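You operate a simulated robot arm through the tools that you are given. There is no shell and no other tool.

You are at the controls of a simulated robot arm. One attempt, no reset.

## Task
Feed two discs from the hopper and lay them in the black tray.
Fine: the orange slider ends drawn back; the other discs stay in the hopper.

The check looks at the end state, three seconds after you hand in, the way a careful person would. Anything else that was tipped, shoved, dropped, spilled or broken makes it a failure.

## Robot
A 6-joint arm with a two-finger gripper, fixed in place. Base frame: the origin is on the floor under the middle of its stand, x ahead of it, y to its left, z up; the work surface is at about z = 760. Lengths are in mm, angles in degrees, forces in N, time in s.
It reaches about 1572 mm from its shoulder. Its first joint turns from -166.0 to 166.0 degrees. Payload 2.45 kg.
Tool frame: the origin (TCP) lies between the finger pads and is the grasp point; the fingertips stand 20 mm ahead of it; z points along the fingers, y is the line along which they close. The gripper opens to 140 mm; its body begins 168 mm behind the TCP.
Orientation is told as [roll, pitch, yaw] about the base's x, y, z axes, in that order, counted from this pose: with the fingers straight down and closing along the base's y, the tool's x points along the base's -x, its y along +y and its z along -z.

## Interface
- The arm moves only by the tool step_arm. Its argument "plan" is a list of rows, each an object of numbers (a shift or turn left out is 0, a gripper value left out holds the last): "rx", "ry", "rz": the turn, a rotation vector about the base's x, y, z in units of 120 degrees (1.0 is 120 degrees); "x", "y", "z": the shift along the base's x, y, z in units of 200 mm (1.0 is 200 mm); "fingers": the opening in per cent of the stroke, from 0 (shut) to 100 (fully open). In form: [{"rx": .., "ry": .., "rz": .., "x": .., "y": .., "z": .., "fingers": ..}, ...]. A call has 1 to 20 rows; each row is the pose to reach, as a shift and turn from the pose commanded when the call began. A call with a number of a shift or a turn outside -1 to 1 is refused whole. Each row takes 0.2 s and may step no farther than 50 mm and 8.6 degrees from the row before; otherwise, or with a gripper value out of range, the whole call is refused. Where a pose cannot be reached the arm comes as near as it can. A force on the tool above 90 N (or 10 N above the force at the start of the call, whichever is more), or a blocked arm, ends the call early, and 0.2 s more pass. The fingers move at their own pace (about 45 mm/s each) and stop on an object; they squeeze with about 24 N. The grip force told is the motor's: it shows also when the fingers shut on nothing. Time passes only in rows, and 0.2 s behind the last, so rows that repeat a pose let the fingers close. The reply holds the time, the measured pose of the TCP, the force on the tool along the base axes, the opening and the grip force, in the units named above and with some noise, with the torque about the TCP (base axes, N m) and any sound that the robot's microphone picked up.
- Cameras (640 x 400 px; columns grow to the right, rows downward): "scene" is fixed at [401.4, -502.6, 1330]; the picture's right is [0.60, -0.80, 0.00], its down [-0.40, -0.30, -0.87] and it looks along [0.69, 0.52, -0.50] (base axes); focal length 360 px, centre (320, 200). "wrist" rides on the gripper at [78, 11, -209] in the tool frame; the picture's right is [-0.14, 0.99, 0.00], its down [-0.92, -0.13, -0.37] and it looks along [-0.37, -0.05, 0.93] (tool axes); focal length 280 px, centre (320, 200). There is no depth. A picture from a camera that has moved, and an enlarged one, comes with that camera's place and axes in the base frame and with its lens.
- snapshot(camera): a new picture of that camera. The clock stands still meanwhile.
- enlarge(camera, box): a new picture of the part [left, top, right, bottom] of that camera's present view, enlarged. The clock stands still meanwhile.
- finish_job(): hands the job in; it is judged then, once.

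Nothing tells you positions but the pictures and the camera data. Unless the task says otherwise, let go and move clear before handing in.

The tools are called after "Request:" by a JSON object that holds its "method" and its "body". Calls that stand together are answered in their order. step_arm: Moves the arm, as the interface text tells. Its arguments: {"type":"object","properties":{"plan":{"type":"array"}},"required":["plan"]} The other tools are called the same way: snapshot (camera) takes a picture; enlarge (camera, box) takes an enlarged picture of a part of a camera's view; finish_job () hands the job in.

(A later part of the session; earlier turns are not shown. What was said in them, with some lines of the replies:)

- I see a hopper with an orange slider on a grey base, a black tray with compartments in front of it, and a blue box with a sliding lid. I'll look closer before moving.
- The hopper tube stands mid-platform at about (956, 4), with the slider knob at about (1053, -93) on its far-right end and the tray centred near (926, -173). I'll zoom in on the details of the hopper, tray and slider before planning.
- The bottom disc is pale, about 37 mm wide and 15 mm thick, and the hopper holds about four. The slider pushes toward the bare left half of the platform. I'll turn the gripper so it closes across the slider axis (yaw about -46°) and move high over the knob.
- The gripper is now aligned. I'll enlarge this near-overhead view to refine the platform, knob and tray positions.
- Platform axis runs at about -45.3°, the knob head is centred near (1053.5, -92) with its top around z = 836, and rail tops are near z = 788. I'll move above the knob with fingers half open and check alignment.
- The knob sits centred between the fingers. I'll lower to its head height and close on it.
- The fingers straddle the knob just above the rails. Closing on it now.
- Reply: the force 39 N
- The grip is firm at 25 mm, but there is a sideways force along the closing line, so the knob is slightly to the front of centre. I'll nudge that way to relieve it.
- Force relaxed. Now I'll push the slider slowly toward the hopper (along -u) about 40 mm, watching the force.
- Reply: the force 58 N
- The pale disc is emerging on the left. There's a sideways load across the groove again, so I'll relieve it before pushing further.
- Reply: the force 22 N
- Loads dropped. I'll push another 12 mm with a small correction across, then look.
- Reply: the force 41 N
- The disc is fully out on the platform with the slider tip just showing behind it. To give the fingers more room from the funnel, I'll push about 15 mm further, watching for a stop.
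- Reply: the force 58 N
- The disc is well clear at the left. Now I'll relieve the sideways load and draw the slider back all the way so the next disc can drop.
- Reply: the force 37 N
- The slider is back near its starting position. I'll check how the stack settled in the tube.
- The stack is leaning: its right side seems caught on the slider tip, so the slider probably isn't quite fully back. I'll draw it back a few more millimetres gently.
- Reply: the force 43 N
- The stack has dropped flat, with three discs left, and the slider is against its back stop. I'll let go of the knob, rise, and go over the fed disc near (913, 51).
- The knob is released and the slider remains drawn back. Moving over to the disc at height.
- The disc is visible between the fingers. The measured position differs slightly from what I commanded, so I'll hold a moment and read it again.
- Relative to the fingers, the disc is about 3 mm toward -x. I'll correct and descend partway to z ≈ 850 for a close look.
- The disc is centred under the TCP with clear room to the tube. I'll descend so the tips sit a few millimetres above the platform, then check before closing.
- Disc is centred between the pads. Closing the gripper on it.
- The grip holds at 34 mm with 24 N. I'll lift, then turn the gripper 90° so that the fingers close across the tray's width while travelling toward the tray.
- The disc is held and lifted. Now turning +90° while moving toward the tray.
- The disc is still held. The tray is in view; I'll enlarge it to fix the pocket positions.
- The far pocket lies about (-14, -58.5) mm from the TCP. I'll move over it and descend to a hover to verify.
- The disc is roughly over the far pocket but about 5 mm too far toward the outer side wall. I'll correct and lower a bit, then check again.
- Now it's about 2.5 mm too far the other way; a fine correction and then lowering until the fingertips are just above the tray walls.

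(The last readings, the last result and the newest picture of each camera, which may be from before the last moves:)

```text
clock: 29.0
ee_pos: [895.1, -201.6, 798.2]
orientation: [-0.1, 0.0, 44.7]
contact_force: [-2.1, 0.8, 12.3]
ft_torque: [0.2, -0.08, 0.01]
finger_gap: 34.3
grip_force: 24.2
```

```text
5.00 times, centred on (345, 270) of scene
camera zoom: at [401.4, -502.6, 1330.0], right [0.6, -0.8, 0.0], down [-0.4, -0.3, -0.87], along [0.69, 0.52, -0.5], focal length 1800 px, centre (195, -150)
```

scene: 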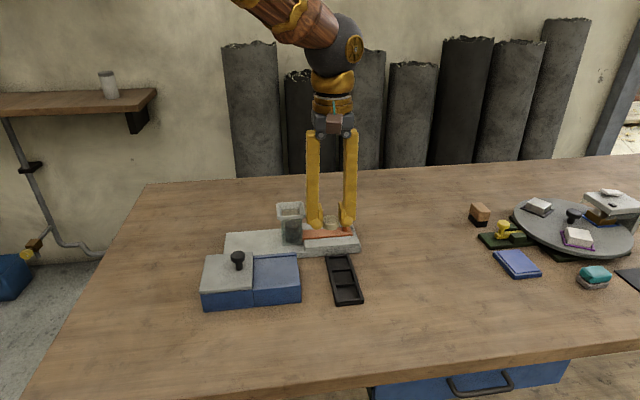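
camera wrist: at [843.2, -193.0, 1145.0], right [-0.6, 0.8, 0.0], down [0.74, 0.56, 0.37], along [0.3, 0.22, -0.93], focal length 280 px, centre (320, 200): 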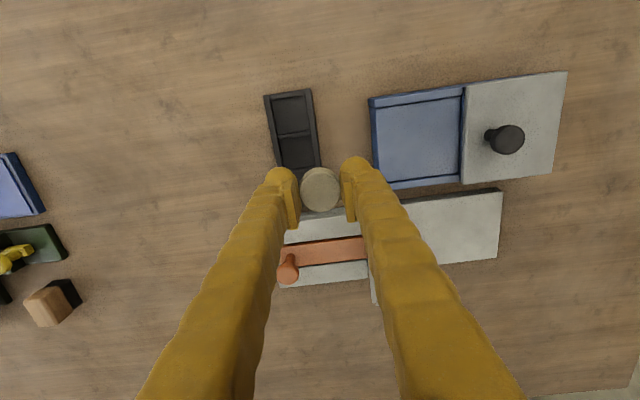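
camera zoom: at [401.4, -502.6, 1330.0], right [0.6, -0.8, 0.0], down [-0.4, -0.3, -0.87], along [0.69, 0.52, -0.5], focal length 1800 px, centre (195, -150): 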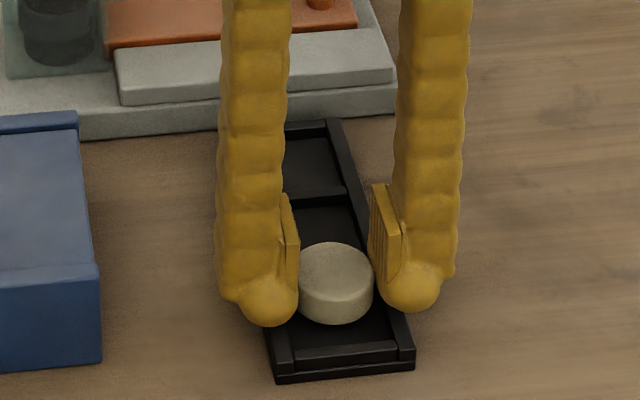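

There is a light upward contact whose torque points to the disc's inner edge touching the divider. I'll lift slightly, shift about 3.5 mm away from the divider and lower again.

Request:
{"method": "step_arm", "body": {"plan": [{"z": 0.03}, {"z": 0.03, "x": -0.0125, "y": -0.0123}, {"z": 0.03, "x": -0.0125, "y": -0.0123}, {"z": 0.03, "x": -0.0125, "y": -0.0123}]}}

Request:
{"method": "enlarge", "body": {"camera": "wrist", "box": [220, 120, 420, 280]}}

Request:
{"method": "enlarge", "body": {"camera": "scene", "box": [310, 230, 380, 310]}}

```text
clock: 30.0
ee_pos: [891.9, -204.1, 803.7]
orientation: [0.0, 0.0, 44.7]
contact_force: [-0.1, 0.4, -0.2]
ft_torque: [-0.02, -0.01, 0.01]
finger_gap: 34.1
grip_force: 24.1
```

```text
2.50 times, centred on (320, 200) of wrist
camera zoom: at [829.0, -251.4, 1014.7], right [-0.6, 0.8, 0.0], down [0.74, 0.56, 0.37], along [0.3, 0.22, -0.93], focal length 701 px, centre (320, 200)
```

zoom: 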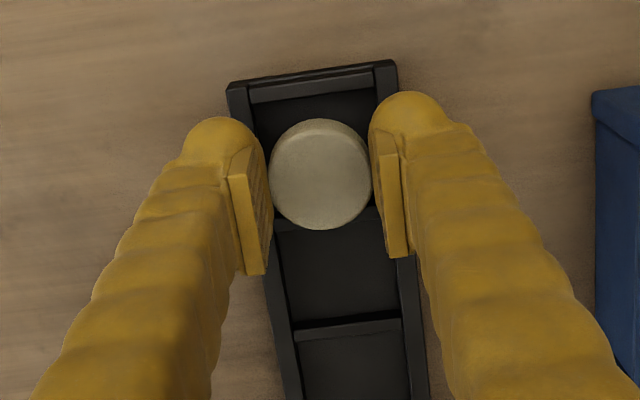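

```text
5.00 times, centred on (345, 270) of scene
camera zoom: at [401.4, -502.6, 1330.0], right [0.6, -0.8, 0.0], down [-0.4, -0.3, -0.87], along [0.69, 0.52, -0.5], focal length 1800 px, centre (195, -150)
```

zoom: 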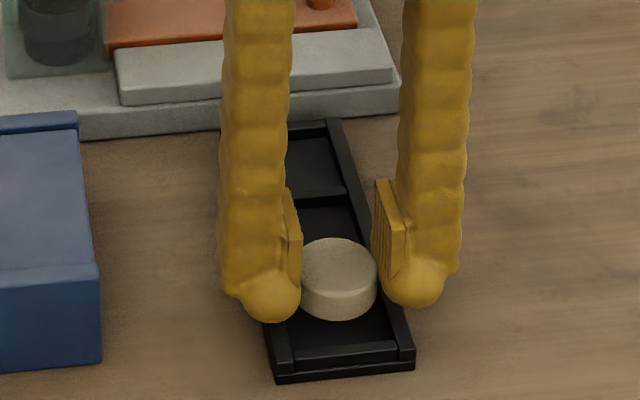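

Now centred with roughly 5–6 mm of room each way. Lowering gently in small steps to see whether contact recurs.

Request:
{"method": "step_arm", "body": {"plan": [{"z": -0.01}, {"z": -0.02}, {"z": -0.03}, {"z": -0.03}]}}

```text
clock: 31.0
ee_pos: [892.9, -204.3, 797.8]
orientation: [0.0, -0.1, 44.7]
contact_force: [0.6, 1.1, 0.6]
ft_torque: [0.02, 0.0, 0.01]
finger_gap: 34.2
grip_force: 24.1
```

No contact this time, so the shift worked. Continuing down a few more millimetres.

Request:
{"method": "step_arm", "body": {"plan": [{"z": -0.0075}, {"z": -0.015}, {"z": -0.0225}, {"z": -0.0225}]}}

Request:
{"method": "enlarge", "body": {"camera": "scene", "box": [310, 230, 380, 310]}}

```text
clock: 32.0
ee_pos: [891.3, -203.9, 793.0]
orientation: [0.0, 0.0, 44.7]
contact_force: [0.3, -0.5, -0.4]
ft_torque: [-0.02, 0.0, -0.01]
finger_gap: 34.1
grip_force: 23.5
```

```text
5.00 times, centred on (345, 270) of scene
camera zoom: at [401.4, -502.6, 1330.0], right [0.6, -0.8, 0.0], down [-0.4, -0.3, -0.87], along [0.69, 0.52, -0.5], focal length 1800 px, centre (195, -150)
```

zoom: 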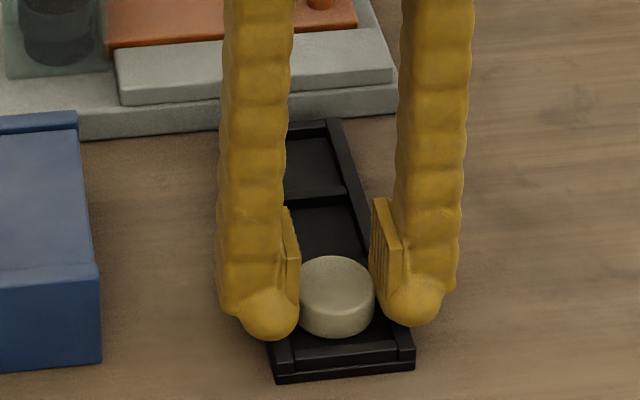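

Still free. A little lower, in 1 mm steps.

Request:
{"method": "step_arm", "body": {"plan": [{"z": -0.005}, {"z": -0.01}, {"z": -0.015}, {"z": -0.015}]}}

Request:
{"method": "enlarge", "body": {"camera": "wrist", "box": [220, 120, 420, 280]}}

```text
clock: 33.0
ee_pos: [891.1, -205.2, 792.6]
orientation: [0.0, -0.1, 44.7]
contact_force: [-4.6, 2.2, 45.6]
ft_torque: [0.3, 0.32, 0.0]
finger_gap: 33.9
grip_force: 23.8
```

```text
2.50 times, centred on (320, 200) of wrist
camera zoom: at [828.3, -250.7, 1003.2], right [-0.6, 0.8, 0.0], down [0.74, 0.56, 0.37], along [0.3, 0.22, -0.93], focal length 701 px, centre (320, 200)
```

zoom: 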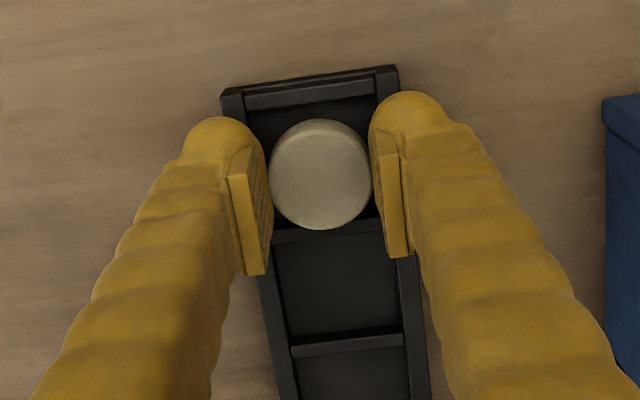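

Contact with the tray (fingertips on the side walls). I'll back off 2 mm and open to let the disc settle in the pocket.

Request:
{"method": "step_arm", "body": {"plan": [{"z": 0.0075}, {"z": 0.0125}, {"z": 0.0125}]}}

```text
clock: 33.8
ee_pos: [889.7, -204.9, 792.9]
orientation: [0.0, 0.0, 44.6]
contact_force: [14.1, 5.1, 20.4]
ft_torque: [0.13, -0.27, 0.02]
finger_gap: 34.0
grip_force: 24.0
```

Request:
{"method": "step_arm", "body": {"plan": [{"z": 0.005}, {"z": 0.0075}, {"z": 0.0075}]}}

Request:
{"method": "enlarge", "body": {"camera": "scene", "box": [310, 230, 380, 310]}}

Request:
{"method": "enlarge", "body": {"camera": "wrist", "box": [220, 120, 420, 280]}}

```text
clock: 34.6
ee_pos: [890.2, -203.5, 793.5]
orientation: [0.1, 0.1, 44.7]
contact_force: [-0.1, -0.3, 1.0]
ft_torque: [0.01, -0.02, 0.04]
finger_gap: 34.1
grip_force: 23.7
```

```text
5.00 times, centred on (345, 270) of scene
camera zoom: at [401.4, -502.6, 1330.0], right [0.6, -0.8, 0.0], down [-0.4, -0.3, -0.87], along [0.69, 0.52, -0.5], focal length 1800 px, centre (195, -150)
```

zoom: 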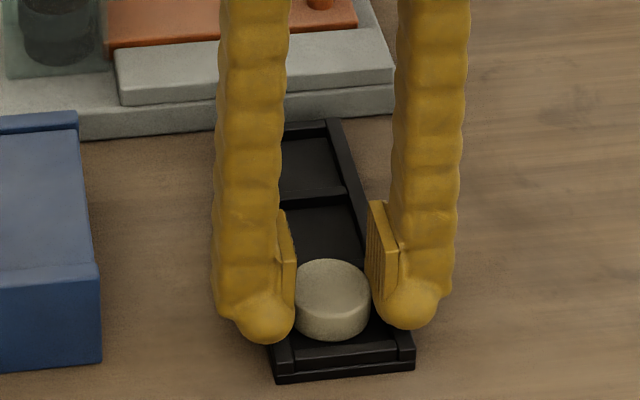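

```text
2.50 times, centred on (320, 200) of wrist
camera zoom: at [827.1, -250.4, 1004.0], right [-0.6, 0.8, 0.0], down [0.74, 0.56, 0.37], along [0.29, 0.22, -0.93], focal length 701 px, centre (320, 200)
```

zoom: 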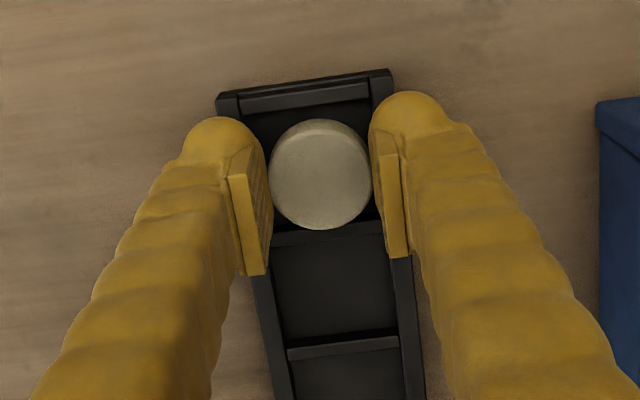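

The fingers are just clear of the walls and the disc is over the pocket's middle. Opening now.

Request:
{"method": "step_arm", "body": {"plan": [{"z": 0.005}, {"z": 0.005, "fingers": 38}, {"z": 0.005, "fingers": 38}, {"z": 0.005, "fingers": 38}, {"z": 0.005, "fingers": 38}]}}

Request:
{"method": "enlarge", "body": {"camera": "scene", "box": [310, 230, 380, 310]}}

Request:
{"method": "enlarge", "body": {"camera": "wrist", "box": [220, 120, 420, 280]}}

```text
clock: 35.8
ee_pos: [890.1, -204.2, 794.6]
orientation: [0.0, 0.0, 44.7]
contact_force: [0.0, 0.5, 0.7]
ft_torque: [-0.02, 0.02, 0.01]
finger_gap: 53.1
grip_force: 0.1
```

```text
5.00 times, centred on (345, 270) of scene
camera zoom: at [401.4, -502.6, 1330.0], right [0.6, -0.8, 0.0], down [-0.4, -0.3, -0.87], along [0.69, 0.52, -0.5], focal length 1800 px, centre (195, -150)
```

zoom: 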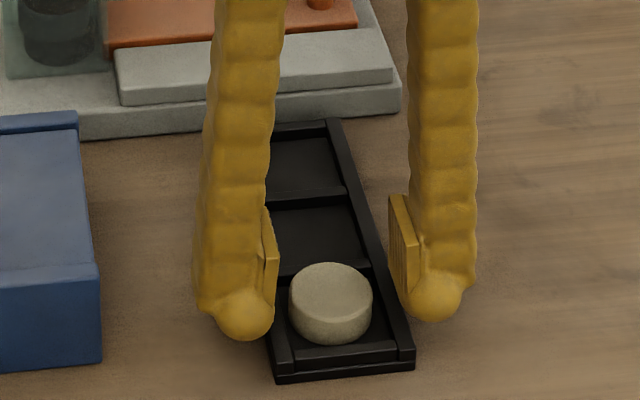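

```text
2.50 times, centred on (320, 200) of wrist
camera zoom: at [827.6, -250.6, 1005.8], right [-0.6, 0.8, 0.0], down [0.74, 0.56, 0.37], along [0.3, 0.22, -0.93], focal length 701 px, centre (320, 200)
```

zoom: 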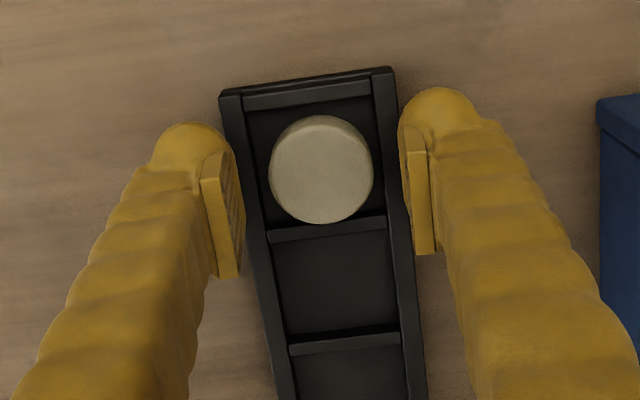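

The first disc lies flat in the far pocket and the tray hasn't moved. Next I'll rise, turn back to -45°, and return over the slider knob.

Request:
{"method": "step_arm", "body": {"plan": [{"z": 0.1}, {"z": 0.3}, {"z": 0.5}, {"z": 0.7, "fingers": 50}, {"z": 0.7, "x": 0.0741, "y": 0.0514, "rz": -0.0682}, {"z": 0.7, "x": 0.1482, "y": 0.1027, "rz": -0.1364}, {"z": 0.7, "x": 0.2223, "y": 0.1541, "rz": -0.2045}, {"z": 0.7, "x": 0.2964, "y": 0.2055, "rz": -0.2727}, {"z": 0.7, "x": 0.3705, "y": 0.2568, "rz": -0.3409}, {"z": 0.7, "x": 0.4445, "y": 0.3082, "rz": -0.4091}, {"z": 0.7, "x": 0.5186, "y": 0.3595, "rz": -0.4773}, {"z": 0.7, "x": 0.5927, "y": 0.4109, "rz": -0.5455}, {"z": 0.7, "x": 0.6668, "y": 0.4623, "rz": -0.6136}, {"z": 0.7, "x": 0.7409, "y": 0.5136, "rz": -0.6818}, {"z": 0.7, "x": 0.815, "y": 0.565, "rz": -0.75}, {"z": 0.7, "x": 0.815, "y": 0.565, "rz": -0.75}]}}

Request:
{"method": "snapshot", "body": {"camera": "wrist"}}

Request:
{"method": "snapshot", "body": {"camera": "scene"}}

```text
clock: 39.2
ee_pos: [1055.1, -91.0, 933.9]
orientation: [-0.1, 0.0, -45.4]
contact_force: [0.0, -0.4, 1.2]
ft_torque: [0.02, 0.0, 0.0]
finger_gap: 69.9
grip_force: 0.0
```

```text
taken
camera wrist: at [1007.4, -26.9, 1144.9], right [0.8, 0.6, 0.0], down [0.56, -0.74, 0.37], along [0.22, -0.3, -0.93], focal length 280 px, centre (320, 200)
```

wrist: 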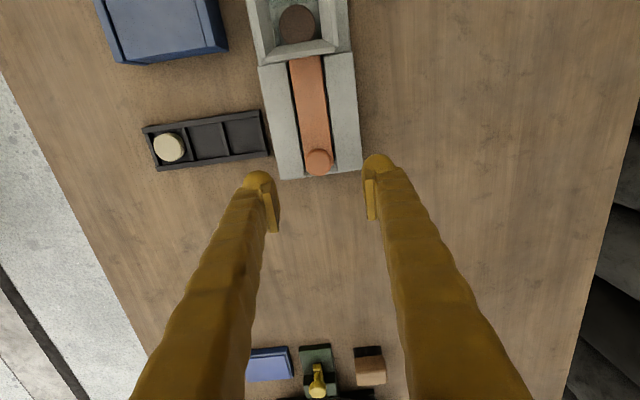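

```text
taken
```

scene: 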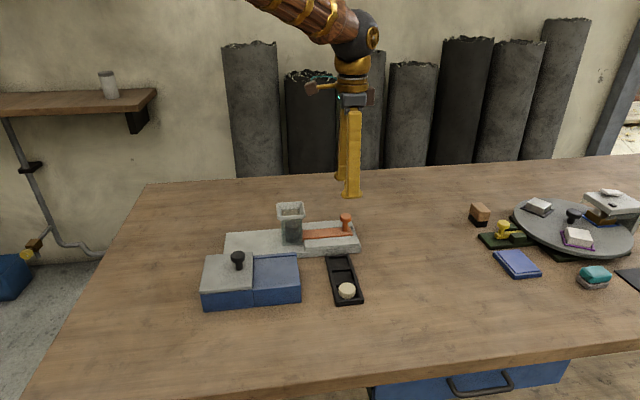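

Tray shows the first disc seated. I'm back above the knob; with a small correction I'll descend to knob-head height.

Request:
{"method": "step_arm", "body": {"plan": [{"x": -0.011, "y": 0.002, "z": -0.18}, {"x": -0.011, "y": 0.002, "z": -0.36}, {"x": -0.011, "y": 0.002, "z": -0.5}, {"x": -0.011, "y": 0.002, "z": -0.54}, {"x": -0.011, "y": 0.002, "z": -0.54}]}}

Request:
{"method": "enlarge", "body": {"camera": "wrist", "box": [220, 120, 420, 260]}}

Request:
{"method": "enlarge", "body": {"camera": "scene", "box": [250, 180, 370, 260]}}

```text
clock: 40.4
ee_pos: [1052.2, -90.5, 827.5]
orientation: [0.0, 0.1, -45.3]
contact_force: [-0.3, 0.0, 0.2]
ft_torque: [0.03, -0.02, 0.02]
finger_gap: 70.0
grip_force: 0.0
```

```text
2.86 times, centred on (320, 190) of wrist
camera zoom: at [1005.5, -26.8, 1037.6], right [0.8, 0.6, 0.0], down [0.56, -0.74, 0.37], along [0.22, -0.3, -0.93], focal length 801 px, centre (320, 229)
```

zoom: 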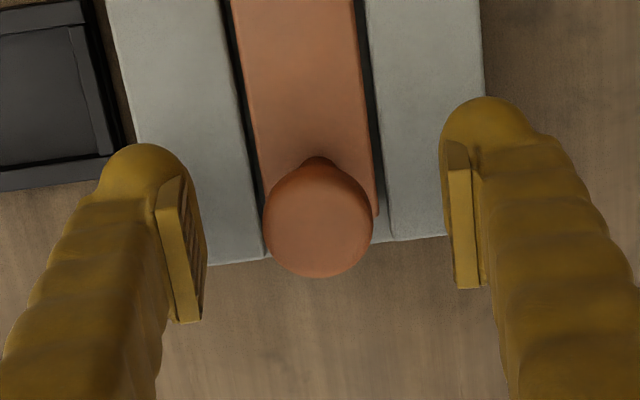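

```text
5.00 times, centred on (310, 220) of scene
camera zoom: at [401.4, -502.6, 1330.0], right [0.6, -0.8, 0.0], down [-0.4, -0.3, -0.87], along [0.69, 0.52, -0.5], focal length 1800 px, centre (370, 100)
```

zoom: 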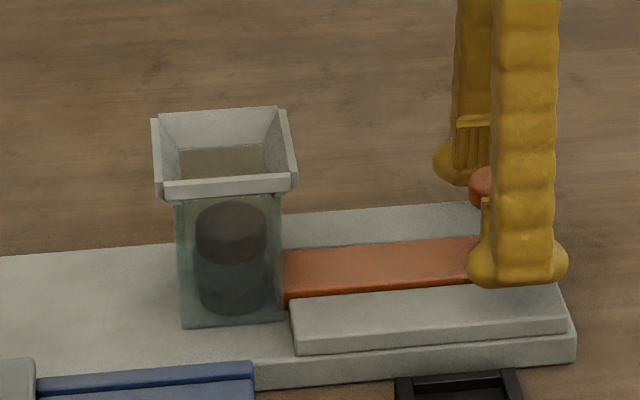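

Knob is well centred. Closing on it.

Request:
{"method": "step_arm", "body": {"plan": [{"x": -0.0025, "y": -0.0025, "fingers": 0}, {"x": -0.0025, "y": -0.0025, "fingers": 0}, {"x": -0.0025, "y": -0.0025, "fingers": 0}, {"x": -0.0025, "y": -0.0025, "fingers": 0}, {"x": -0.0025, "y": -0.0025, "fingers": 0}]}}

```text
clock: 41.6
ee_pos: [1052.5, -90.2, 827.3]
orientation: [0.0, 0.0, -45.3]
contact_force: [8.6, 8.2, -2.2]
ft_torque: [0.01, 0.06, 0.0]
finger_gap: 25.6
grip_force: 44.4
```

Gripped with little side load. Pushing the slider 20 mm at a time.

Request:
{"method": "step_arm", "body": {"plan": [{"x": -0.0155, "y": 0.0195}, {"x": -0.0331, "y": 0.0373}, {"x": -0.0507, "y": 0.055}, {"x": -0.0683, "y": 0.0728}]}}

```text
clock: 42.6
ee_pos: [1037.2, -76.7, 827.2]
orientation: [0.0, 0.0, -45.3]
contact_force: [6.0, 4.5, 10.7]
ft_torque: [0.15, 0.19, 0.01]
finger_gap: 25.7
grip_force: 45.0
```

Request:
{"method": "step_arm", "body": {"plan": [{"x": -0.0176, "y": 0.0178}, {"x": -0.0352, "y": 0.0356}, {"x": -0.0528, "y": 0.0534}, {"x": -0.0704, "y": 0.0712}]}}

Request:
{"method": "enlarge", "body": {"camera": "scene", "box": [250, 180, 370, 260]}}

```text
clock: 43.6
ee_pos: [1023.3, -62.5, 828.0]
orientation: [-0.1, 0.0, -45.4]
contact_force: [-5.6, -8.5, 2.2]
ft_torque: [-0.21, -0.22, -0.03]
finger_gap: 25.5
grip_force: 45.1
```

```text
5.00 times, centred on (310, 220) of scene
camera zoom: at [401.4, -502.6, 1330.0], right [0.6, -0.8, 0.0], down [-0.4, -0.3, -0.87], along [0.69, 0.52, -0.5], focal length 1800 px, centre (370, 100)
```

zoom: 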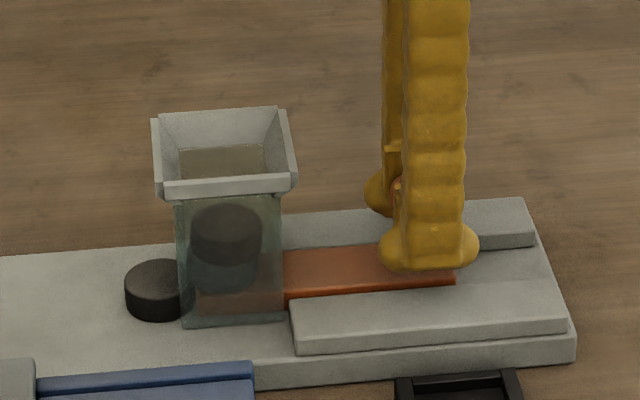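

The second (dark) disc is emerging with low load. Continuing another 26 mm as before.

Request:
{"method": "step_arm", "body": {"plan": [{"x": -0.0153, "y": 0.0153}, {"x": -0.0306, "y": 0.0306}, {"x": -0.0459, "y": 0.0459}, {"x": -0.0612, "y": 0.0612}, {"x": -0.0765, "y": 0.0765}, {"x": -0.0918, "y": 0.0918}]}}

Request:
{"method": "enlarge", "body": {"camera": "scene", "box": [250, 180, 370, 260]}}

```text
clock: 45.0
ee_pos: [1004.9, -44.0, 826.7]
orientation: [-0.1, 0.0, -45.3]
contact_force: [-7.6, -8.9, -13.7]
ft_torque: [-0.1, -0.19, 0.02]
finger_gap: 25.6
grip_force: 44.9
```

```text
5.00 times, centred on (310, 220) of scene
camera zoom: at [401.4, -502.6, 1330.0], right [0.6, -0.8, 0.0], down [-0.4, -0.3, -0.87], along [0.69, 0.52, -0.5], focal length 1800 px, centre (370, 100)
```

zoom: 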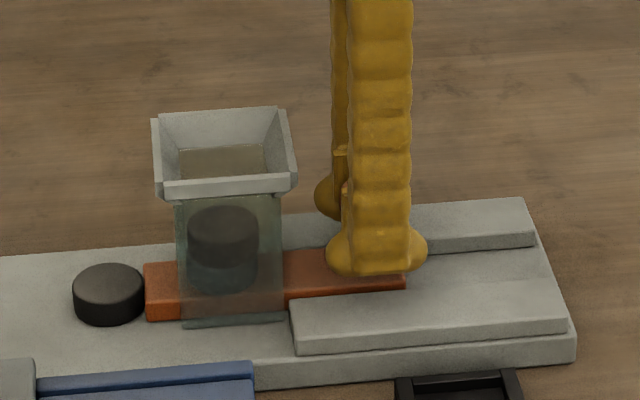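

Second disc is out and clear. Drawing the slider fully back now.

Request:
{"method": "step_arm", "body": {"plan": [{"x": 0.0199, "y": -0.0202}, {"x": 0.0398, "y": -0.0403}, {"x": 0.0598, "y": -0.0605}, {"x": 0.0797, "y": -0.0807}, {"x": 0.0996, "y": -0.1008}, {"x": 0.1195, "y": -0.121}, {"x": 0.1394, "y": -0.1412}, {"x": 0.1593, "y": -0.1613}, {"x": 0.1793, "y": -0.1815}, {"x": 0.1992, "y": -0.2017}, {"x": 0.2191, "y": -0.2218}, {"x": 0.239, "y": -0.242}, {"x": 0.239, "y": -0.242}]}}

Request:
{"method": "enlarge", "body": {"camera": "scene", "box": [250, 180, 370, 260]}}

Request:
{"method": "enlarge", "body": {"camera": "scene", "box": [300, 205, 370, 255]}}

```text
clock: 47.8
ee_pos: [1053.2, -90.1, 828.0]
orientation: [0.1, -0.1, -45.3]
contact_force: [-8.3, 21.7, 22.0]
ft_torque: [0.19, 0.18, 0.0]
finger_gap: 25.4
grip_force: 44.9
```

```text
5.00 times, centred on (310, 220) of scene
camera zoom: at [401.4, -502.6, 1330.0], right [0.6, -0.8, 0.0], down [-0.4, -0.3, -0.87], along [0.69, 0.52, -0.5], focal length 1800 px, centre (370, 100)
```

zoom: 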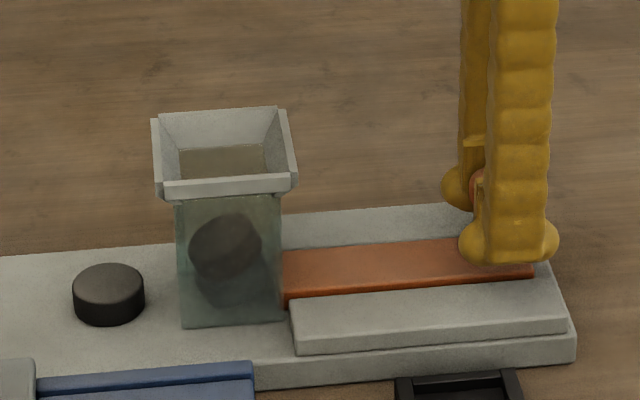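

```text
8.00 times, centred on (335, 230) of scene
camera zoom: at [401.4, -502.6, 1330.0], right [0.6, -0.8, 0.0], down [-0.4, -0.3, -0.87], along [0.69, 0.52, -0.5], focal length 2881 px, centre (200, -40)
```

zoom: 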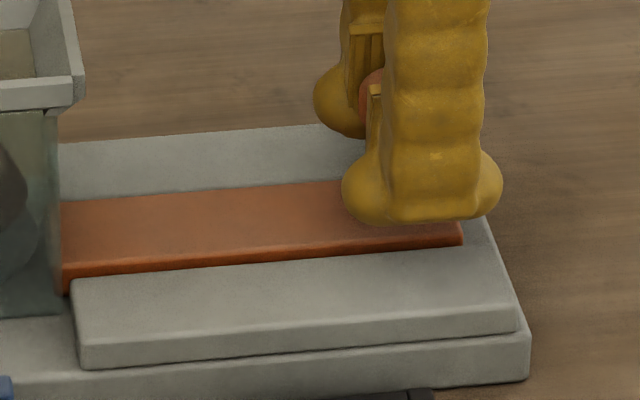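

The slider is against its back stop again; the remaining two discs look tilted, possibly still settling. I'll wait briefly and look.

Request:
{"method": "step_arm", "body": {"plan": [{"z": 0.0}, {"z": 0.0}]}}

Request:
{"method": "enlarge", "body": {"camera": "scene", "box": [265, 195, 320, 245]}}

```text
clock: 48.4
ee_pos: [1054.5, -91.2, 827.7]
orientation: [-0.1, 0.0, -45.2]
contact_force: [-5.4, 33.8, 23.7]
ft_torque: [0.0, 0.0, 0.08]
finger_gap: 25.5
grip_force: 45.0
```

```text
8.00 times, centred on (292, 220) of scene
camera zoom: at [401.4, -502.6, 1330.0], right [0.6, -0.8, 0.0], down [-0.4, -0.3, -0.87], along [0.69, 0.52, -0.5], focal length 2881 px, centre (540, 40)
```

zoom: 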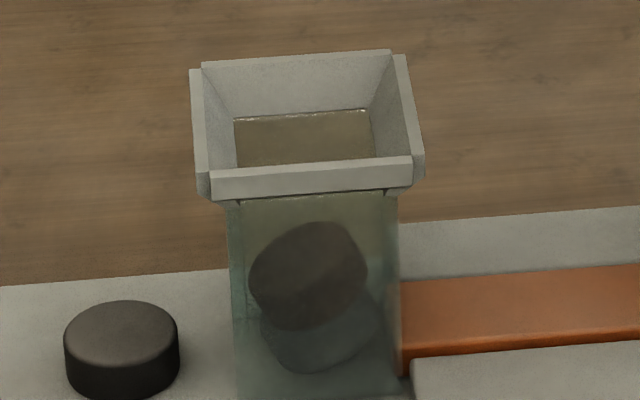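

The slider is hard against its back stop but the two remaining discs sit tilted in the tube. I'll jog the slider a couple of millimetres in and back to help them settle flat.

Request:
{"method": "step_arm", "body": {"plan": [{"x": -0.0105, "y": 0.0107}, {"x": -0.0175, "y": 0.0178}, {"x": -0.007, "y": 0.0071}, {"x": 0.0035, "y": -0.0036}, {"x": 0.0035, "y": -0.0036}]}}

Request:
{"method": "enlarge", "body": {"camera": "scene", "box": [265, 195, 320, 245]}}

```text
clock: 49.6
ee_pos: [1053.2, -91.7, 825.2]
orientation: [0.0, 0.1, -45.4]
contact_force: [-8.5, 31.1, 24.1]
ft_torque: [-0.03, 0.02, 0.06]
finger_gap: 25.6
grip_force: 44.6
```

```text
8.00 times, centred on (292, 220) of scene
camera zoom: at [401.4, -502.6, 1330.0], right [0.6, -0.8, 0.0], down [-0.4, -0.3, -0.87], along [0.69, 0.52, -0.5], focal length 2881 px, centre (540, 40)
```

zoom: 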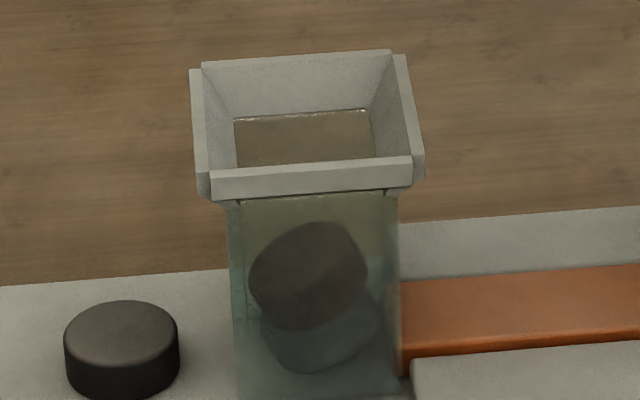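

The jog didn't change it, so the two discs are resting against the tube walls. I'll release the knob, rise, and look into the hopper from above before deciding.

Request:
{"method": "step_arm", "body": {"plan": [{"x": -0.004, "y": 0.004}, {"x": -0.004, "y": 0.004, "fingers": 50}, {"x": -0.004, "y": 0.004, "fingers": 50}, {"x": -0.004, "y": 0.004, "fingers": 50}, {"x": -0.004, "y": 0.004, "fingers": 50}, {"x": -0.004, "y": 0.004, "z": 0.2}, {"x": -0.004, "y": 0.004, "z": 0.4}, {"x": -0.004, "y": 0.004, "z": 0.6}, {"x": -0.004, "y": 0.004, "z": 0.65}]}}

Request:
{"method": "enlarge", "body": {"camera": "scene", "box": [278, 205, 308, 245]}}

Request:
{"method": "enlarge", "body": {"camera": "wrist", "box": [240, 0, 400, 120]}}

```text
clock: 51.6
ee_pos: [1051.4, -91.2, 958.7]
orientation: [0.1, 0.0, -45.3]
contact_force: [0.8, 0.7, 0.6]
ft_torque: [-0.02, -0.01, 0.02]
finger_gap: 70.2
grip_force: 0.0
```

```text
10.00 times, centred on (293, 225) of scene
camera zoom: at [401.4, -502.6, 1330.0], right [0.6, -0.8, 0.0], down [-0.4, -0.3, -0.87], along [0.69, 0.52, -0.5], focal length 3601 px, centre (590, -50)
```

zoom: 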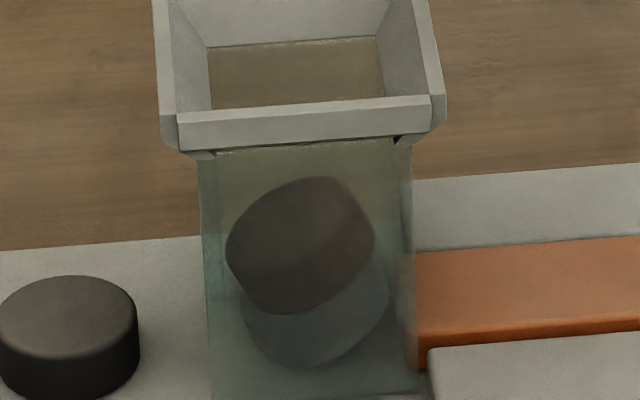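

```text
3.33 times, centred on (320, 60) of wrist
camera zoom: at [1003.7, -27.7, 1170.2], right [0.8, 0.6, 0.0], down [0.56, -0.74, 0.37], along [0.22, -0.3, -0.93], focal length 935 px, centre (320, 667)
```

zoom: 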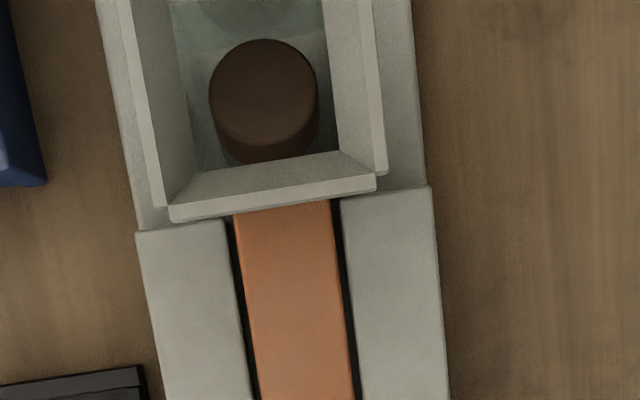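

The slider is drawn back and the two remaining discs are safely inside the tube, just leaning. I'll leave them undisturbed and go for the dark disc, near (911, 50).

Request:
{"method": "step_arm", "body": {"plan": [{"x": -0.1419, "y": 0.1432}, {"x": -0.2838, "y": 0.2864}, {"x": -0.4257, "y": 0.4296}, {"x": -0.5676, "y": 0.5728}, {"x": -0.7095, "y": 0.716}, {"x": -0.7095, "y": 0.716, "z": -0.15}, {"x": -0.7095, "y": 0.716, "z": -0.15}]}}

Request:
{"method": "enlarge", "body": {"camera": "wrist", "box": [220, 80, 420, 280]}}

Request:
{"method": "enlarge", "body": {"camera": "scene", "box": [220, 160, 380, 310]}}

```text
clock: 53.2
ee_pos: [913.5, 52.3, 925.9]
orientation: [0.1, 0.0, -45.2]
contact_force: [0.3, -0.4, -0.4]
ft_torque: [0.0, 0.01, -0.01]
finger_gap: 70.0
grip_force: 0.1
```

```text
2.00 times, centred on (320, 180) of wrist
camera zoom: at [865.1, 114.6, 1137.5], right [0.8, 0.6, 0.0], down [0.56, -0.74, 0.37], along [0.22, -0.3, -0.93], focal length 561 px, centre (320, 240)
```

zoom: 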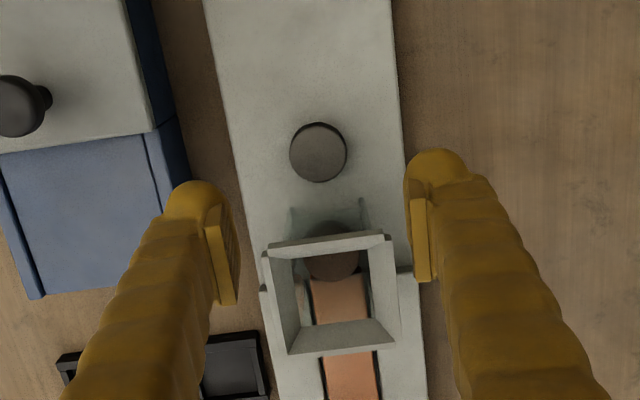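

```text
2.67 times, centred on (300, 235) of scene
camera zoom: at [401.4, -502.6, 1330.0], right [0.6, -0.8, 0.0], down [-0.4, -0.3, -0.87], along [0.69, 0.52, -0.5], focal length 960 px, centre (373, 107)
```

zoom: 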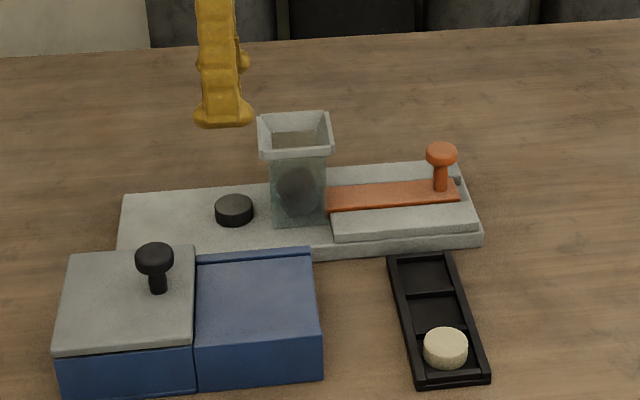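

Aligned over the dark disc within about a millimetre and clear of the funnel. Descending to grasp height.

Request:
{"method": "step_arm", "body": {"plan": [{"z": -0.2}, {"z": -0.4}, {"z": -0.5}, {"z": -0.57}, {"z": -0.6}, {"z": -0.6}]}}

Request:
{"method": "enlarge", "body": {"camera": "wrist", "box": [220, 120, 420, 260]}}

```text
clock: 54.6
ee_pos: [911.0, 49.9, 808.5]
orientation: [0.0, 0.0, -45.3]
contact_force: [0.6, 0.1, -0.9]
ft_torque: [0.01, -0.01, 0.01]
finger_gap: 70.1
grip_force: 0.2
```

```text
2.86 times, centred on (320, 190) of wrist
camera zoom: at [863.7, 113.6, 1019.0], right [0.8, 0.6, 0.0], down [0.56, -0.74, 0.37], along [0.22, -0.3, -0.93], focal length 801 px, centre (320, 229)
```

zoom: 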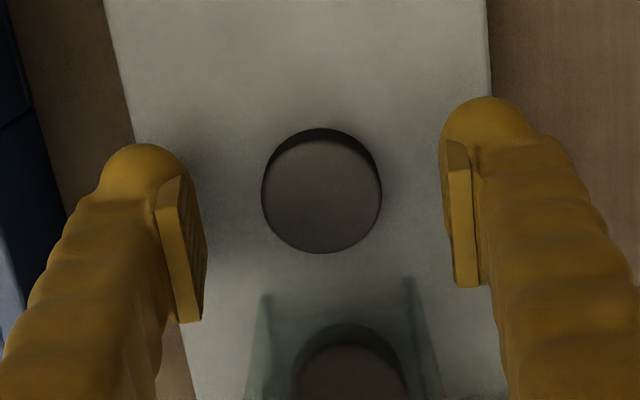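

Centred. A touch lower, then closing.

Request:
{"method": "step_arm", "body": {"plan": [{"z": -0.01}, {"z": -0.018}, {"z": -0.018, "fingers": 0}, {"z": -0.018, "fingers": 0}, {"z": -0.018, "fingers": 0}, {"z": -0.018, "fingers": 0}]}}

Request:
{"method": "enlarge", "body": {"camera": "wrist", "box": [220, 120, 420, 260]}}

```text
clock: 56.0
ee_pos: [911.0, 51.3, 803.7]
orientation: [0.1, 0.0, -45.3]
contact_force: [1.1, 0.3, -0.6]
ft_torque: [0.03, -0.02, 0.0]
finger_gap: 34.0
grip_force: 24.1
```

```text
2.86 times, centred on (320, 190) of wrist
camera zoom: at [864.1, 114.7, 1015.3], right [0.8, 0.6, 0.0], down [0.56, -0.74, 0.37], along [0.22, -0.3, -0.93], focal length 801 px, centre (320, 229)
```

zoom: 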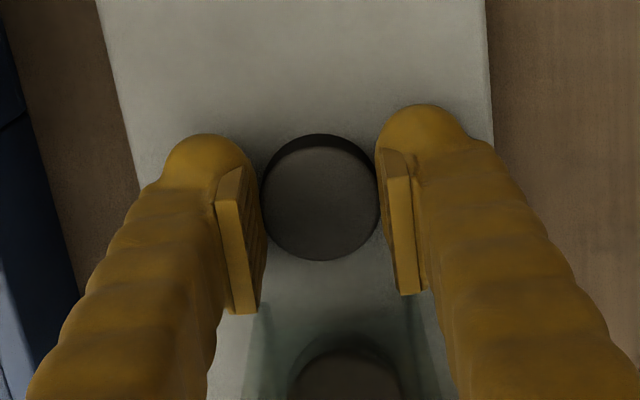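

Gripped at 34 mm. Lifting, then turning +90° and moving to the near end pocket around (961, -135).

Request:
{"method": "step_arm", "body": {"plan": [{"z": 0.08}, {"z": 0.25}, {"z": 0.45}, {"z": 0.65}, {"z": 0.65, "x": 0.0227, "y": -0.0847, "rz": 0.0682}, {"z": 0.65, "x": 0.0455, "y": -0.1695, "rz": 0.1364}, {"z": 0.65, "x": 0.0682, "y": -0.2542, "rz": 0.2045}, {"z": 0.65, "x": 0.0909, "y": -0.3389, "rz": 0.2727}, {"z": 0.65, "x": 0.1136, "y": -0.4236, "rz": 0.3409}, {"z": 0.65, "x": 0.1364, "y": -0.5084, "rz": 0.4091}, {"z": 0.65, "x": 0.1591, "y": -0.5931, "rz": 0.4773}, {"z": 0.65, "x": 0.1818, "y": -0.6778, "rz": 0.5455}, {"z": 0.65, "x": 0.2045, "y": -0.7625, "rz": 0.6136}, {"z": 0.65, "x": 0.2273, "y": -0.8473, "rz": 0.6818}, {"z": 0.65, "x": 0.25, "y": -0.932, "rz": 0.75}, {"z": 0.65, "x": 0.25, "y": -0.932, "rz": 0.75}]}}

Request:
{"method": "enlarge", "body": {"camera": "wrist", "box": [220, 60, 420, 260]}}

Request:
{"method": "snapshot", "body": {"camera": "scene"}}

```text
clock: 59.4
ee_pos: [961.9, -135.3, 933.4]
orientation: [0.0, 0.0, 44.8]
contact_force: [-0.7, 0.1, -0.4]
ft_torque: [0.02, 0.0, 0.01]
finger_gap: 34.2
grip_force: 23.6
```

```text
2.00 times, centred on (320, 160) of wrist
camera zoom: at [898.1, -182.0, 1144.1], right [-0.6, 0.8, 0.0], down [0.74, 0.56, 0.37], along [0.3, 0.22, -0.93], focal length 561 px, centre (320, 280)
```

zoom: 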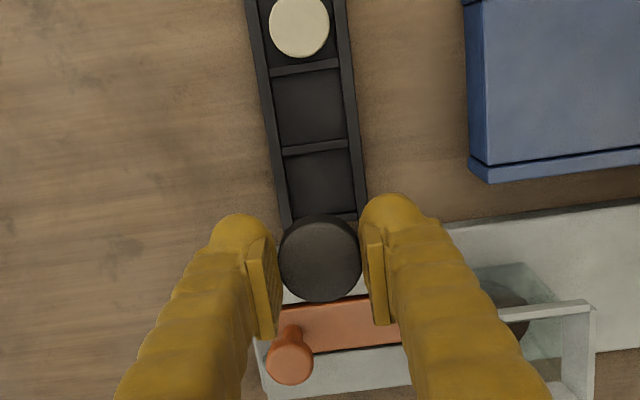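

```text
taken
```

scene: 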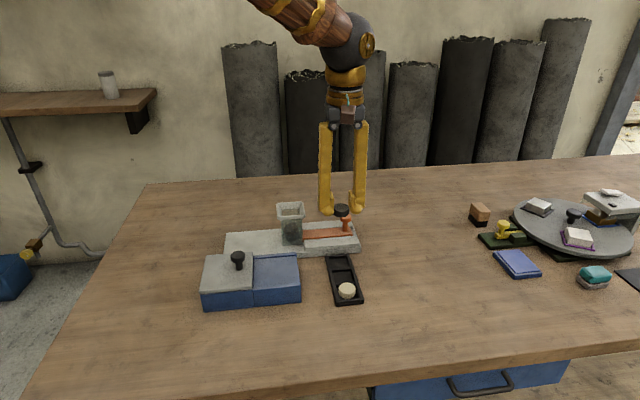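

The near pocket is almost exactly below. A small +1 mm correction and I'll descend to a hover.

Request:
{"method": "step_arm", "body": {"plan": [{"x": 0.004, "y": 0.005, "z": -0.2}, {"x": 0.004, "y": 0.005, "z": -0.4}, {"x": 0.004, "y": 0.005, "z": -0.55}, {"x": 0.004, "y": 0.005, "z": -0.6}, {"x": 0.004, "y": 0.005, "z": -0.6}]}}

Request:
{"method": "enlarge", "body": {"camera": "wrist", "box": [220, 120, 420, 280]}}

Request:
{"method": "enlarge", "body": {"camera": "scene", "box": [290, 210, 390, 310]}}

```text
clock: 60.6
ee_pos: [961.2, -132.5, 813.1]
orientation: [0.0, 0.0, 44.7]
contact_force: [-0.7, 0.0, -0.1]
ft_torque: [0.0, 0.0, 0.01]
finger_gap: 34.0
grip_force: 23.9
```

```text
2.50 times, centred on (320, 200) of wrist
camera zoom: at [898.0, -180.3, 1024.6], right [-0.6, 0.8, 0.0], down [0.74, 0.56, 0.37], along [0.3, 0.22, -0.93], focal length 701 px, centre (320, 200)
```

zoom: 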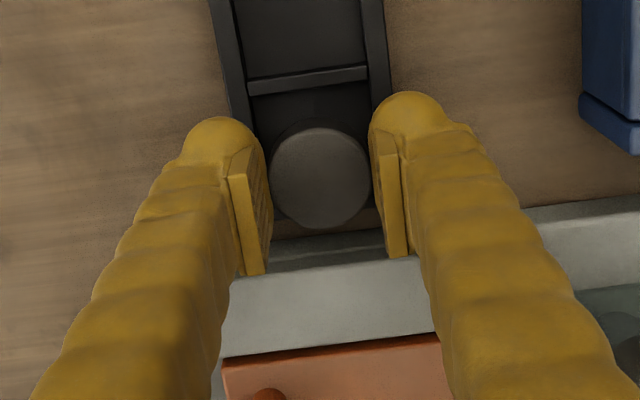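

```text
4.00 times, centred on (340, 260) of scene
camera zoom: at [401.4, -502.6, 1330.0], right [0.6, -0.8, 0.0], down [-0.4, -0.3, -0.87], along [0.69, 0.52, -0.5], focal length 1440 px, centre (240, -40)
```

zoom: 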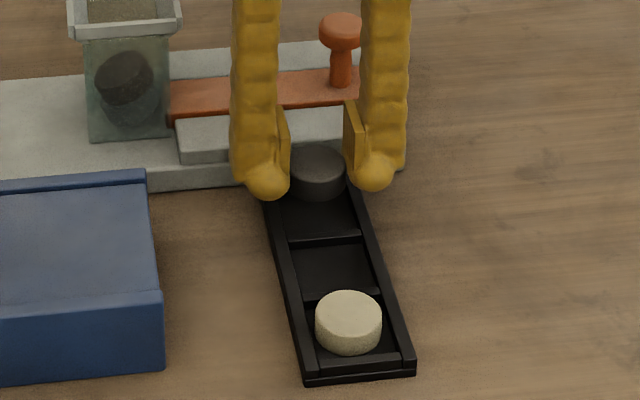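

Nearly there. I'll zoom further to check the margins at the near-end wall.

Request:
{"method": "enlarge", "body": {"camera": "wrist", "box": [285, 140, 365, 240]}}

Request:
{"method": "enlarge", "body": {"camera": "scene", "box": [315, 225, 365, 285]}}

```text
4.00 times, centred on (325, 190) of wrist
camera zoom: at [898.0, -180.3, 1024.6], right [-0.6, 0.8, 0.0], down [0.74, 0.56, 0.37], along [0.3, 0.22, -0.93], focal length 1122 px, centre (300, 240)
```

zoom: 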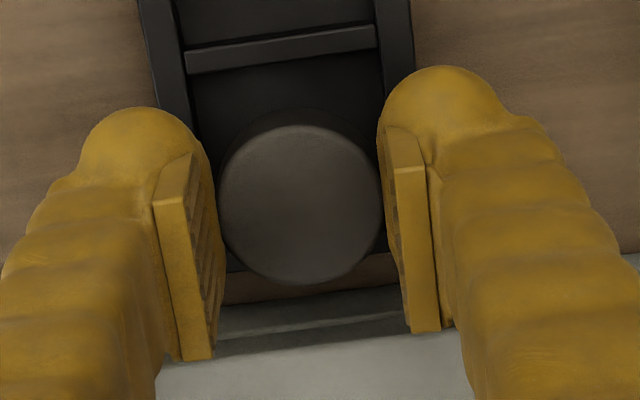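

```text
6.67 times, centred on (340, 255) of scene
camera zoom: at [401.4, -502.6, 1330.0], right [0.6, -0.8, 0.0], down [-0.4, -0.3, -0.87], along [0.69, 0.52, -0.5], focal length 2400 px, centre (187, -167)
```

zoom: 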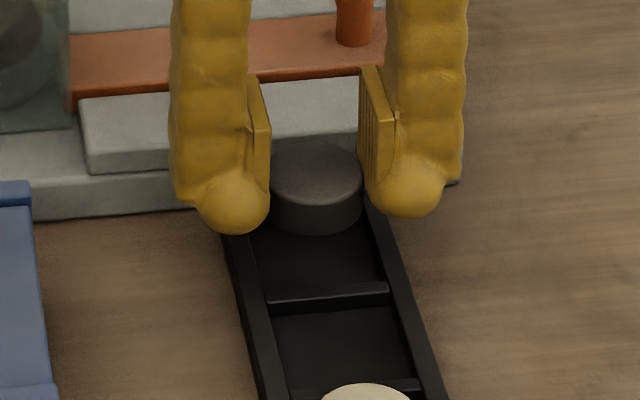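

The pocket is centred beneath the disc within about 1 mm. Lowering in small steps.

Request:
{"method": "step_arm", "body": {"plan": [{"x": 0.003, "y": -0.003, "z": -0.03}, {"x": 0.003, "y": -0.003, "z": -0.055}, {"x": 0.003, "y": -0.003, "z": -0.075}, {"x": 0.003, "y": -0.003, "z": -0.075}]}}

```text
clock: 61.6
ee_pos: [961.9, -134.2, 798.5]
orientation: [0.0, 0.0, 44.6]
contact_force: [-0.8, -1.0, 0.0]
ft_torque: [0.01, -0.01, 0.0]
finger_gap: 34.0
grip_force: 24.0
```

Request:
{"method": "step_arm", "body": {"plan": [{"z": -0.006}, {"z": -0.012}, {"z": -0.018}, {"z": -0.018}]}}

Request:
{"method": "enlarge", "body": {"camera": "wrist", "box": [285, 140, 365, 240]}}

Request:
{"method": "enlarge", "body": {"camera": "scene", "box": [310, 230, 370, 310]}}

```text
clock: 62.6
ee_pos: [962.1, -134.1, 795.3]
orientation: [0.0, 0.0, 44.7]
contact_force: [0.4, 1.3, -0.2]
ft_torque: [-0.02, -0.02, 0.01]
finger_gap: 33.8
grip_force: 24.2
```

```text
4.00 times, centred on (325, 190) of wrist
camera zoom: at [899.2, -180.9, 1005.9], right [-0.6, 0.8, 0.0], down [0.74, 0.56, 0.37], along [0.3, 0.22, -0.93], focal length 1122 px, centre (300, 240)
```

zoom: 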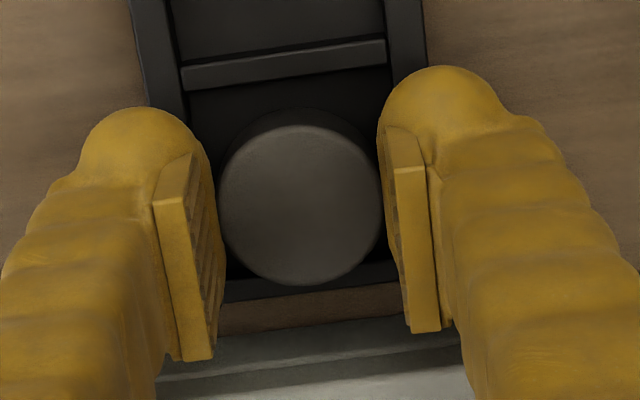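

```text
5.00 times, centred on (340, 270) of scene
camera zoom: at [401.4, -502.6, 1330.0], right [0.6, -0.8, 0.0], down [-0.4, -0.3, -0.87], along [0.69, 0.52, -0.5], focal length 1800 px, centre (220, -150)
```

zoom: 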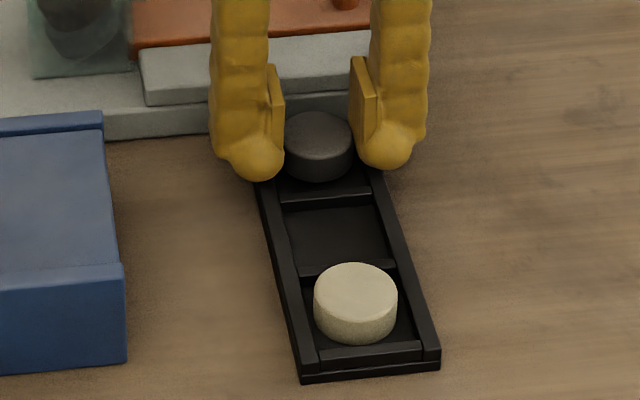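

The disc hangs centred inside the pocket, a couple of millimetres above the floor. One more millimetre down, then releasing.

Request:
{"method": "step_arm", "body": {"plan": [{"z": -0.005}, {"z": -0.005, "fingers": 38}, {"z": -0.005, "fingers": 38}, {"z": -0.005, "fingers": 38}, {"z": -0.005, "fingers": 38}]}}

Request:
{"method": "enlarge", "body": {"camera": "wrist", "box": [220, 80, 420, 260]}}

Request:
{"method": "enlarge", "body": {"camera": "scene", "box": [310, 230, 370, 310]}}

```text
clock: 63.8
ee_pos: [962.2, -134.9, 795.0]
orientation: [0.0, 0.1, 44.8]
contact_force: [0.5, -0.4, 0.1]
ft_torque: [-0.01, -0.03, 0.0]
finger_gap: 53.1
grip_force: 0.2
```

```text
2.22 times, centred on (320, 170) of wrist
camera zoom: at [899.6, -180.8, 1004.9], right [-0.6, 0.8, 0.0], down [0.74, 0.56, 0.37], along [0.3, 0.22, -0.93], focal length 623 px, centre (320, 267)
```

zoom: 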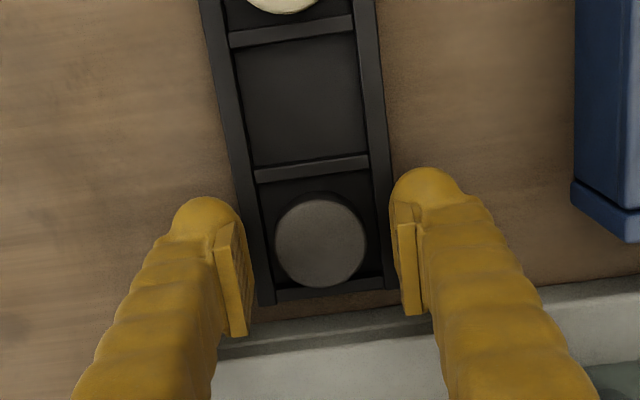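

```text
5.00 times, centred on (340, 270) of scene
camera zoom: at [401.4, -502.6, 1330.0], right [0.6, -0.8, 0.0], down [-0.4, -0.3, -0.87], along [0.69, 0.52, -0.5], focal length 1800 px, centre (220, -150)
```

zoom: 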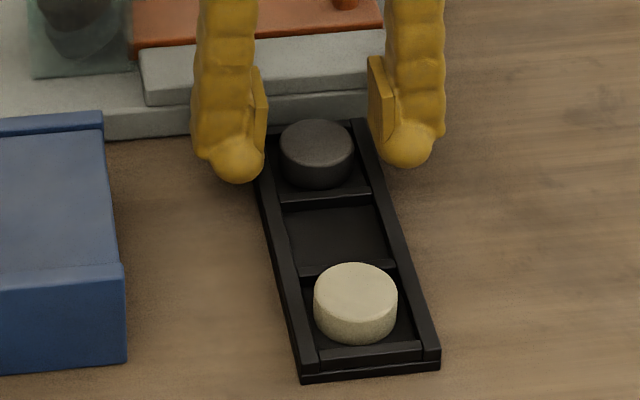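

Both discs lie flat in the tray. I'll rise straight up and move clear, then inspect the whole scene.

Request:
{"method": "step_arm", "body": {"plan": [{"z": 0.1}, {"z": 0.3}, {"z": 0.5}, {"z": 0.7}, {"z": 0.9}, {"z": 0.95, "x": -0.15}, {"z": 0.95, "x": -0.3}, {"z": 0.95, "x": -0.3}]}}

Request:
{"method": "snapshot", "body": {"camera": "scene"}}

Request:
{"method": "enlarge", "body": {"camera": "scene", "box": [210, 190, 380, 315]}}

Request:
{"method": "enlarge", "body": {"camera": "scene", "box": [270, 195, 320, 250]}}

Request:
{"method": "snapshot", "body": {"camera": "wrist"}}

```text
clock: 65.6
ee_pos: [902.8, -134.7, 981.3]
orientation: [0.0, 0.0, 44.7]
contact_force: [0.0, 0.9, 0.0]
ft_torque: [0.03, -0.01, 0.0]
finger_gap: 53.0
grip_force: 0.0
```

```text
taken
```

scene: 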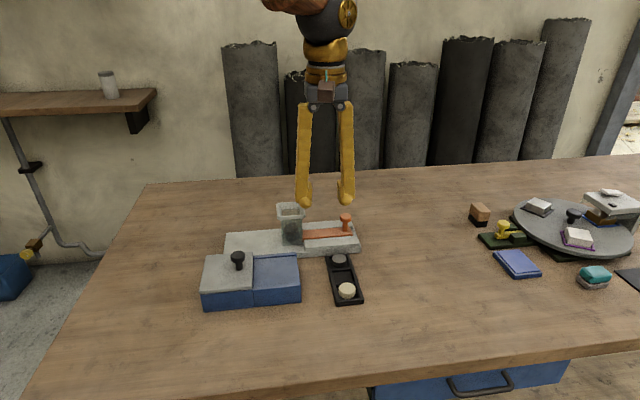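

```text
3.20 times, centred on (295, 252) of scene
camera zoom: at [401.4, -502.6, 1330.0], right [0.6, -0.8, 0.0], down [-0.4, -0.3, -0.87], along [0.69, 0.52, -0.5], focal length 1152 px, centre (400, 32)
```

zoom: 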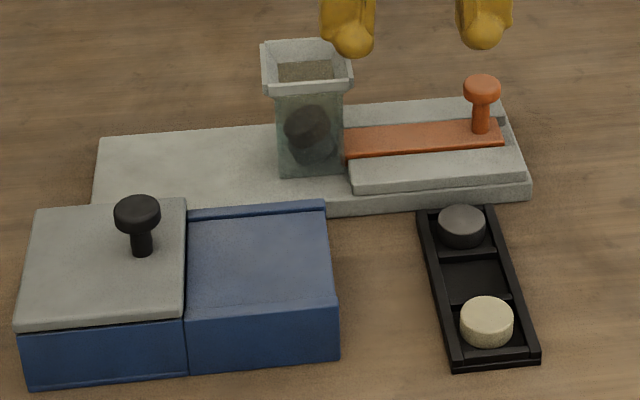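

```text
7.27 times, centred on (295, 222) of scene
camera zoom: at [401.4, -502.6, 1330.0], right [0.6, -0.8, 0.0], down [-0.4, -0.3, -0.87], along [0.69, 0.52, -0.5], focal length 2619 px, centre (502, 36)
```

zoom: 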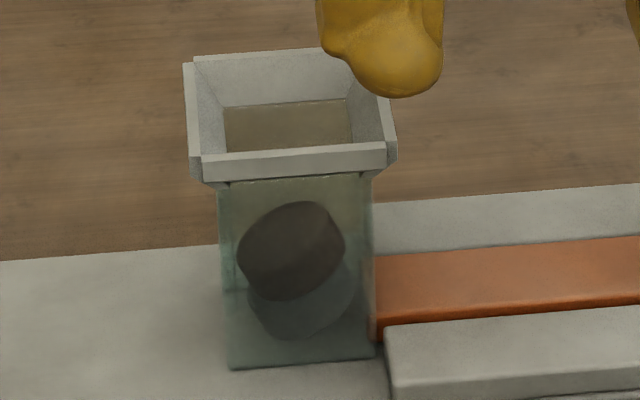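

```text
taken
camera wrist: at [839.0, -180.8, 1192.3], right [-0.6, 0.8, 0.0], down [0.74, 0.56, 0.37], along [0.3, 0.22, -0.93], focal length 280 px, centre (320, 200)
```

wrist: 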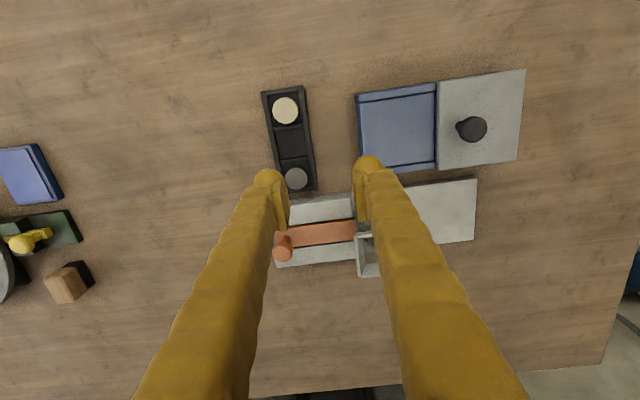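

The pictures show two discs lying flat in the black tray and the orange slider drawn back to its starting position. The other two discs are inside the hopper tube, leaning against the walls and not moving. Nothing else looks disturbed, and the arm is open and clear, so I'm handing in.

Request:
{"method": "finish_job", "body": {}}

```text
The job is handed in.
```

I fed two discs from the hopper and laid them flat in the black tray: the pale one in the far end pocket and the dark one in the pocket nearest the hopper. I've handed the job in, but I haven't seen a verdict.

- **Slider:** it ends drawn back against its stop, about where it started.
- **Discs left in the hopper:** the other two are inside the tube but leaning against its walls instead of lying flat. Moving the slider slightly in and back didn't settle them. I left them rather than risk pushing one out.
- **Contacts with the tray:** while lowering the pale disc I touched the tray twice, once lightly on a divider and once at about 46 N. In the pictures the tray looks to be where it started, within what I can measure.
- **Everything else:** nothing else looks moved or tipped. The arm ended open and clear of the table.
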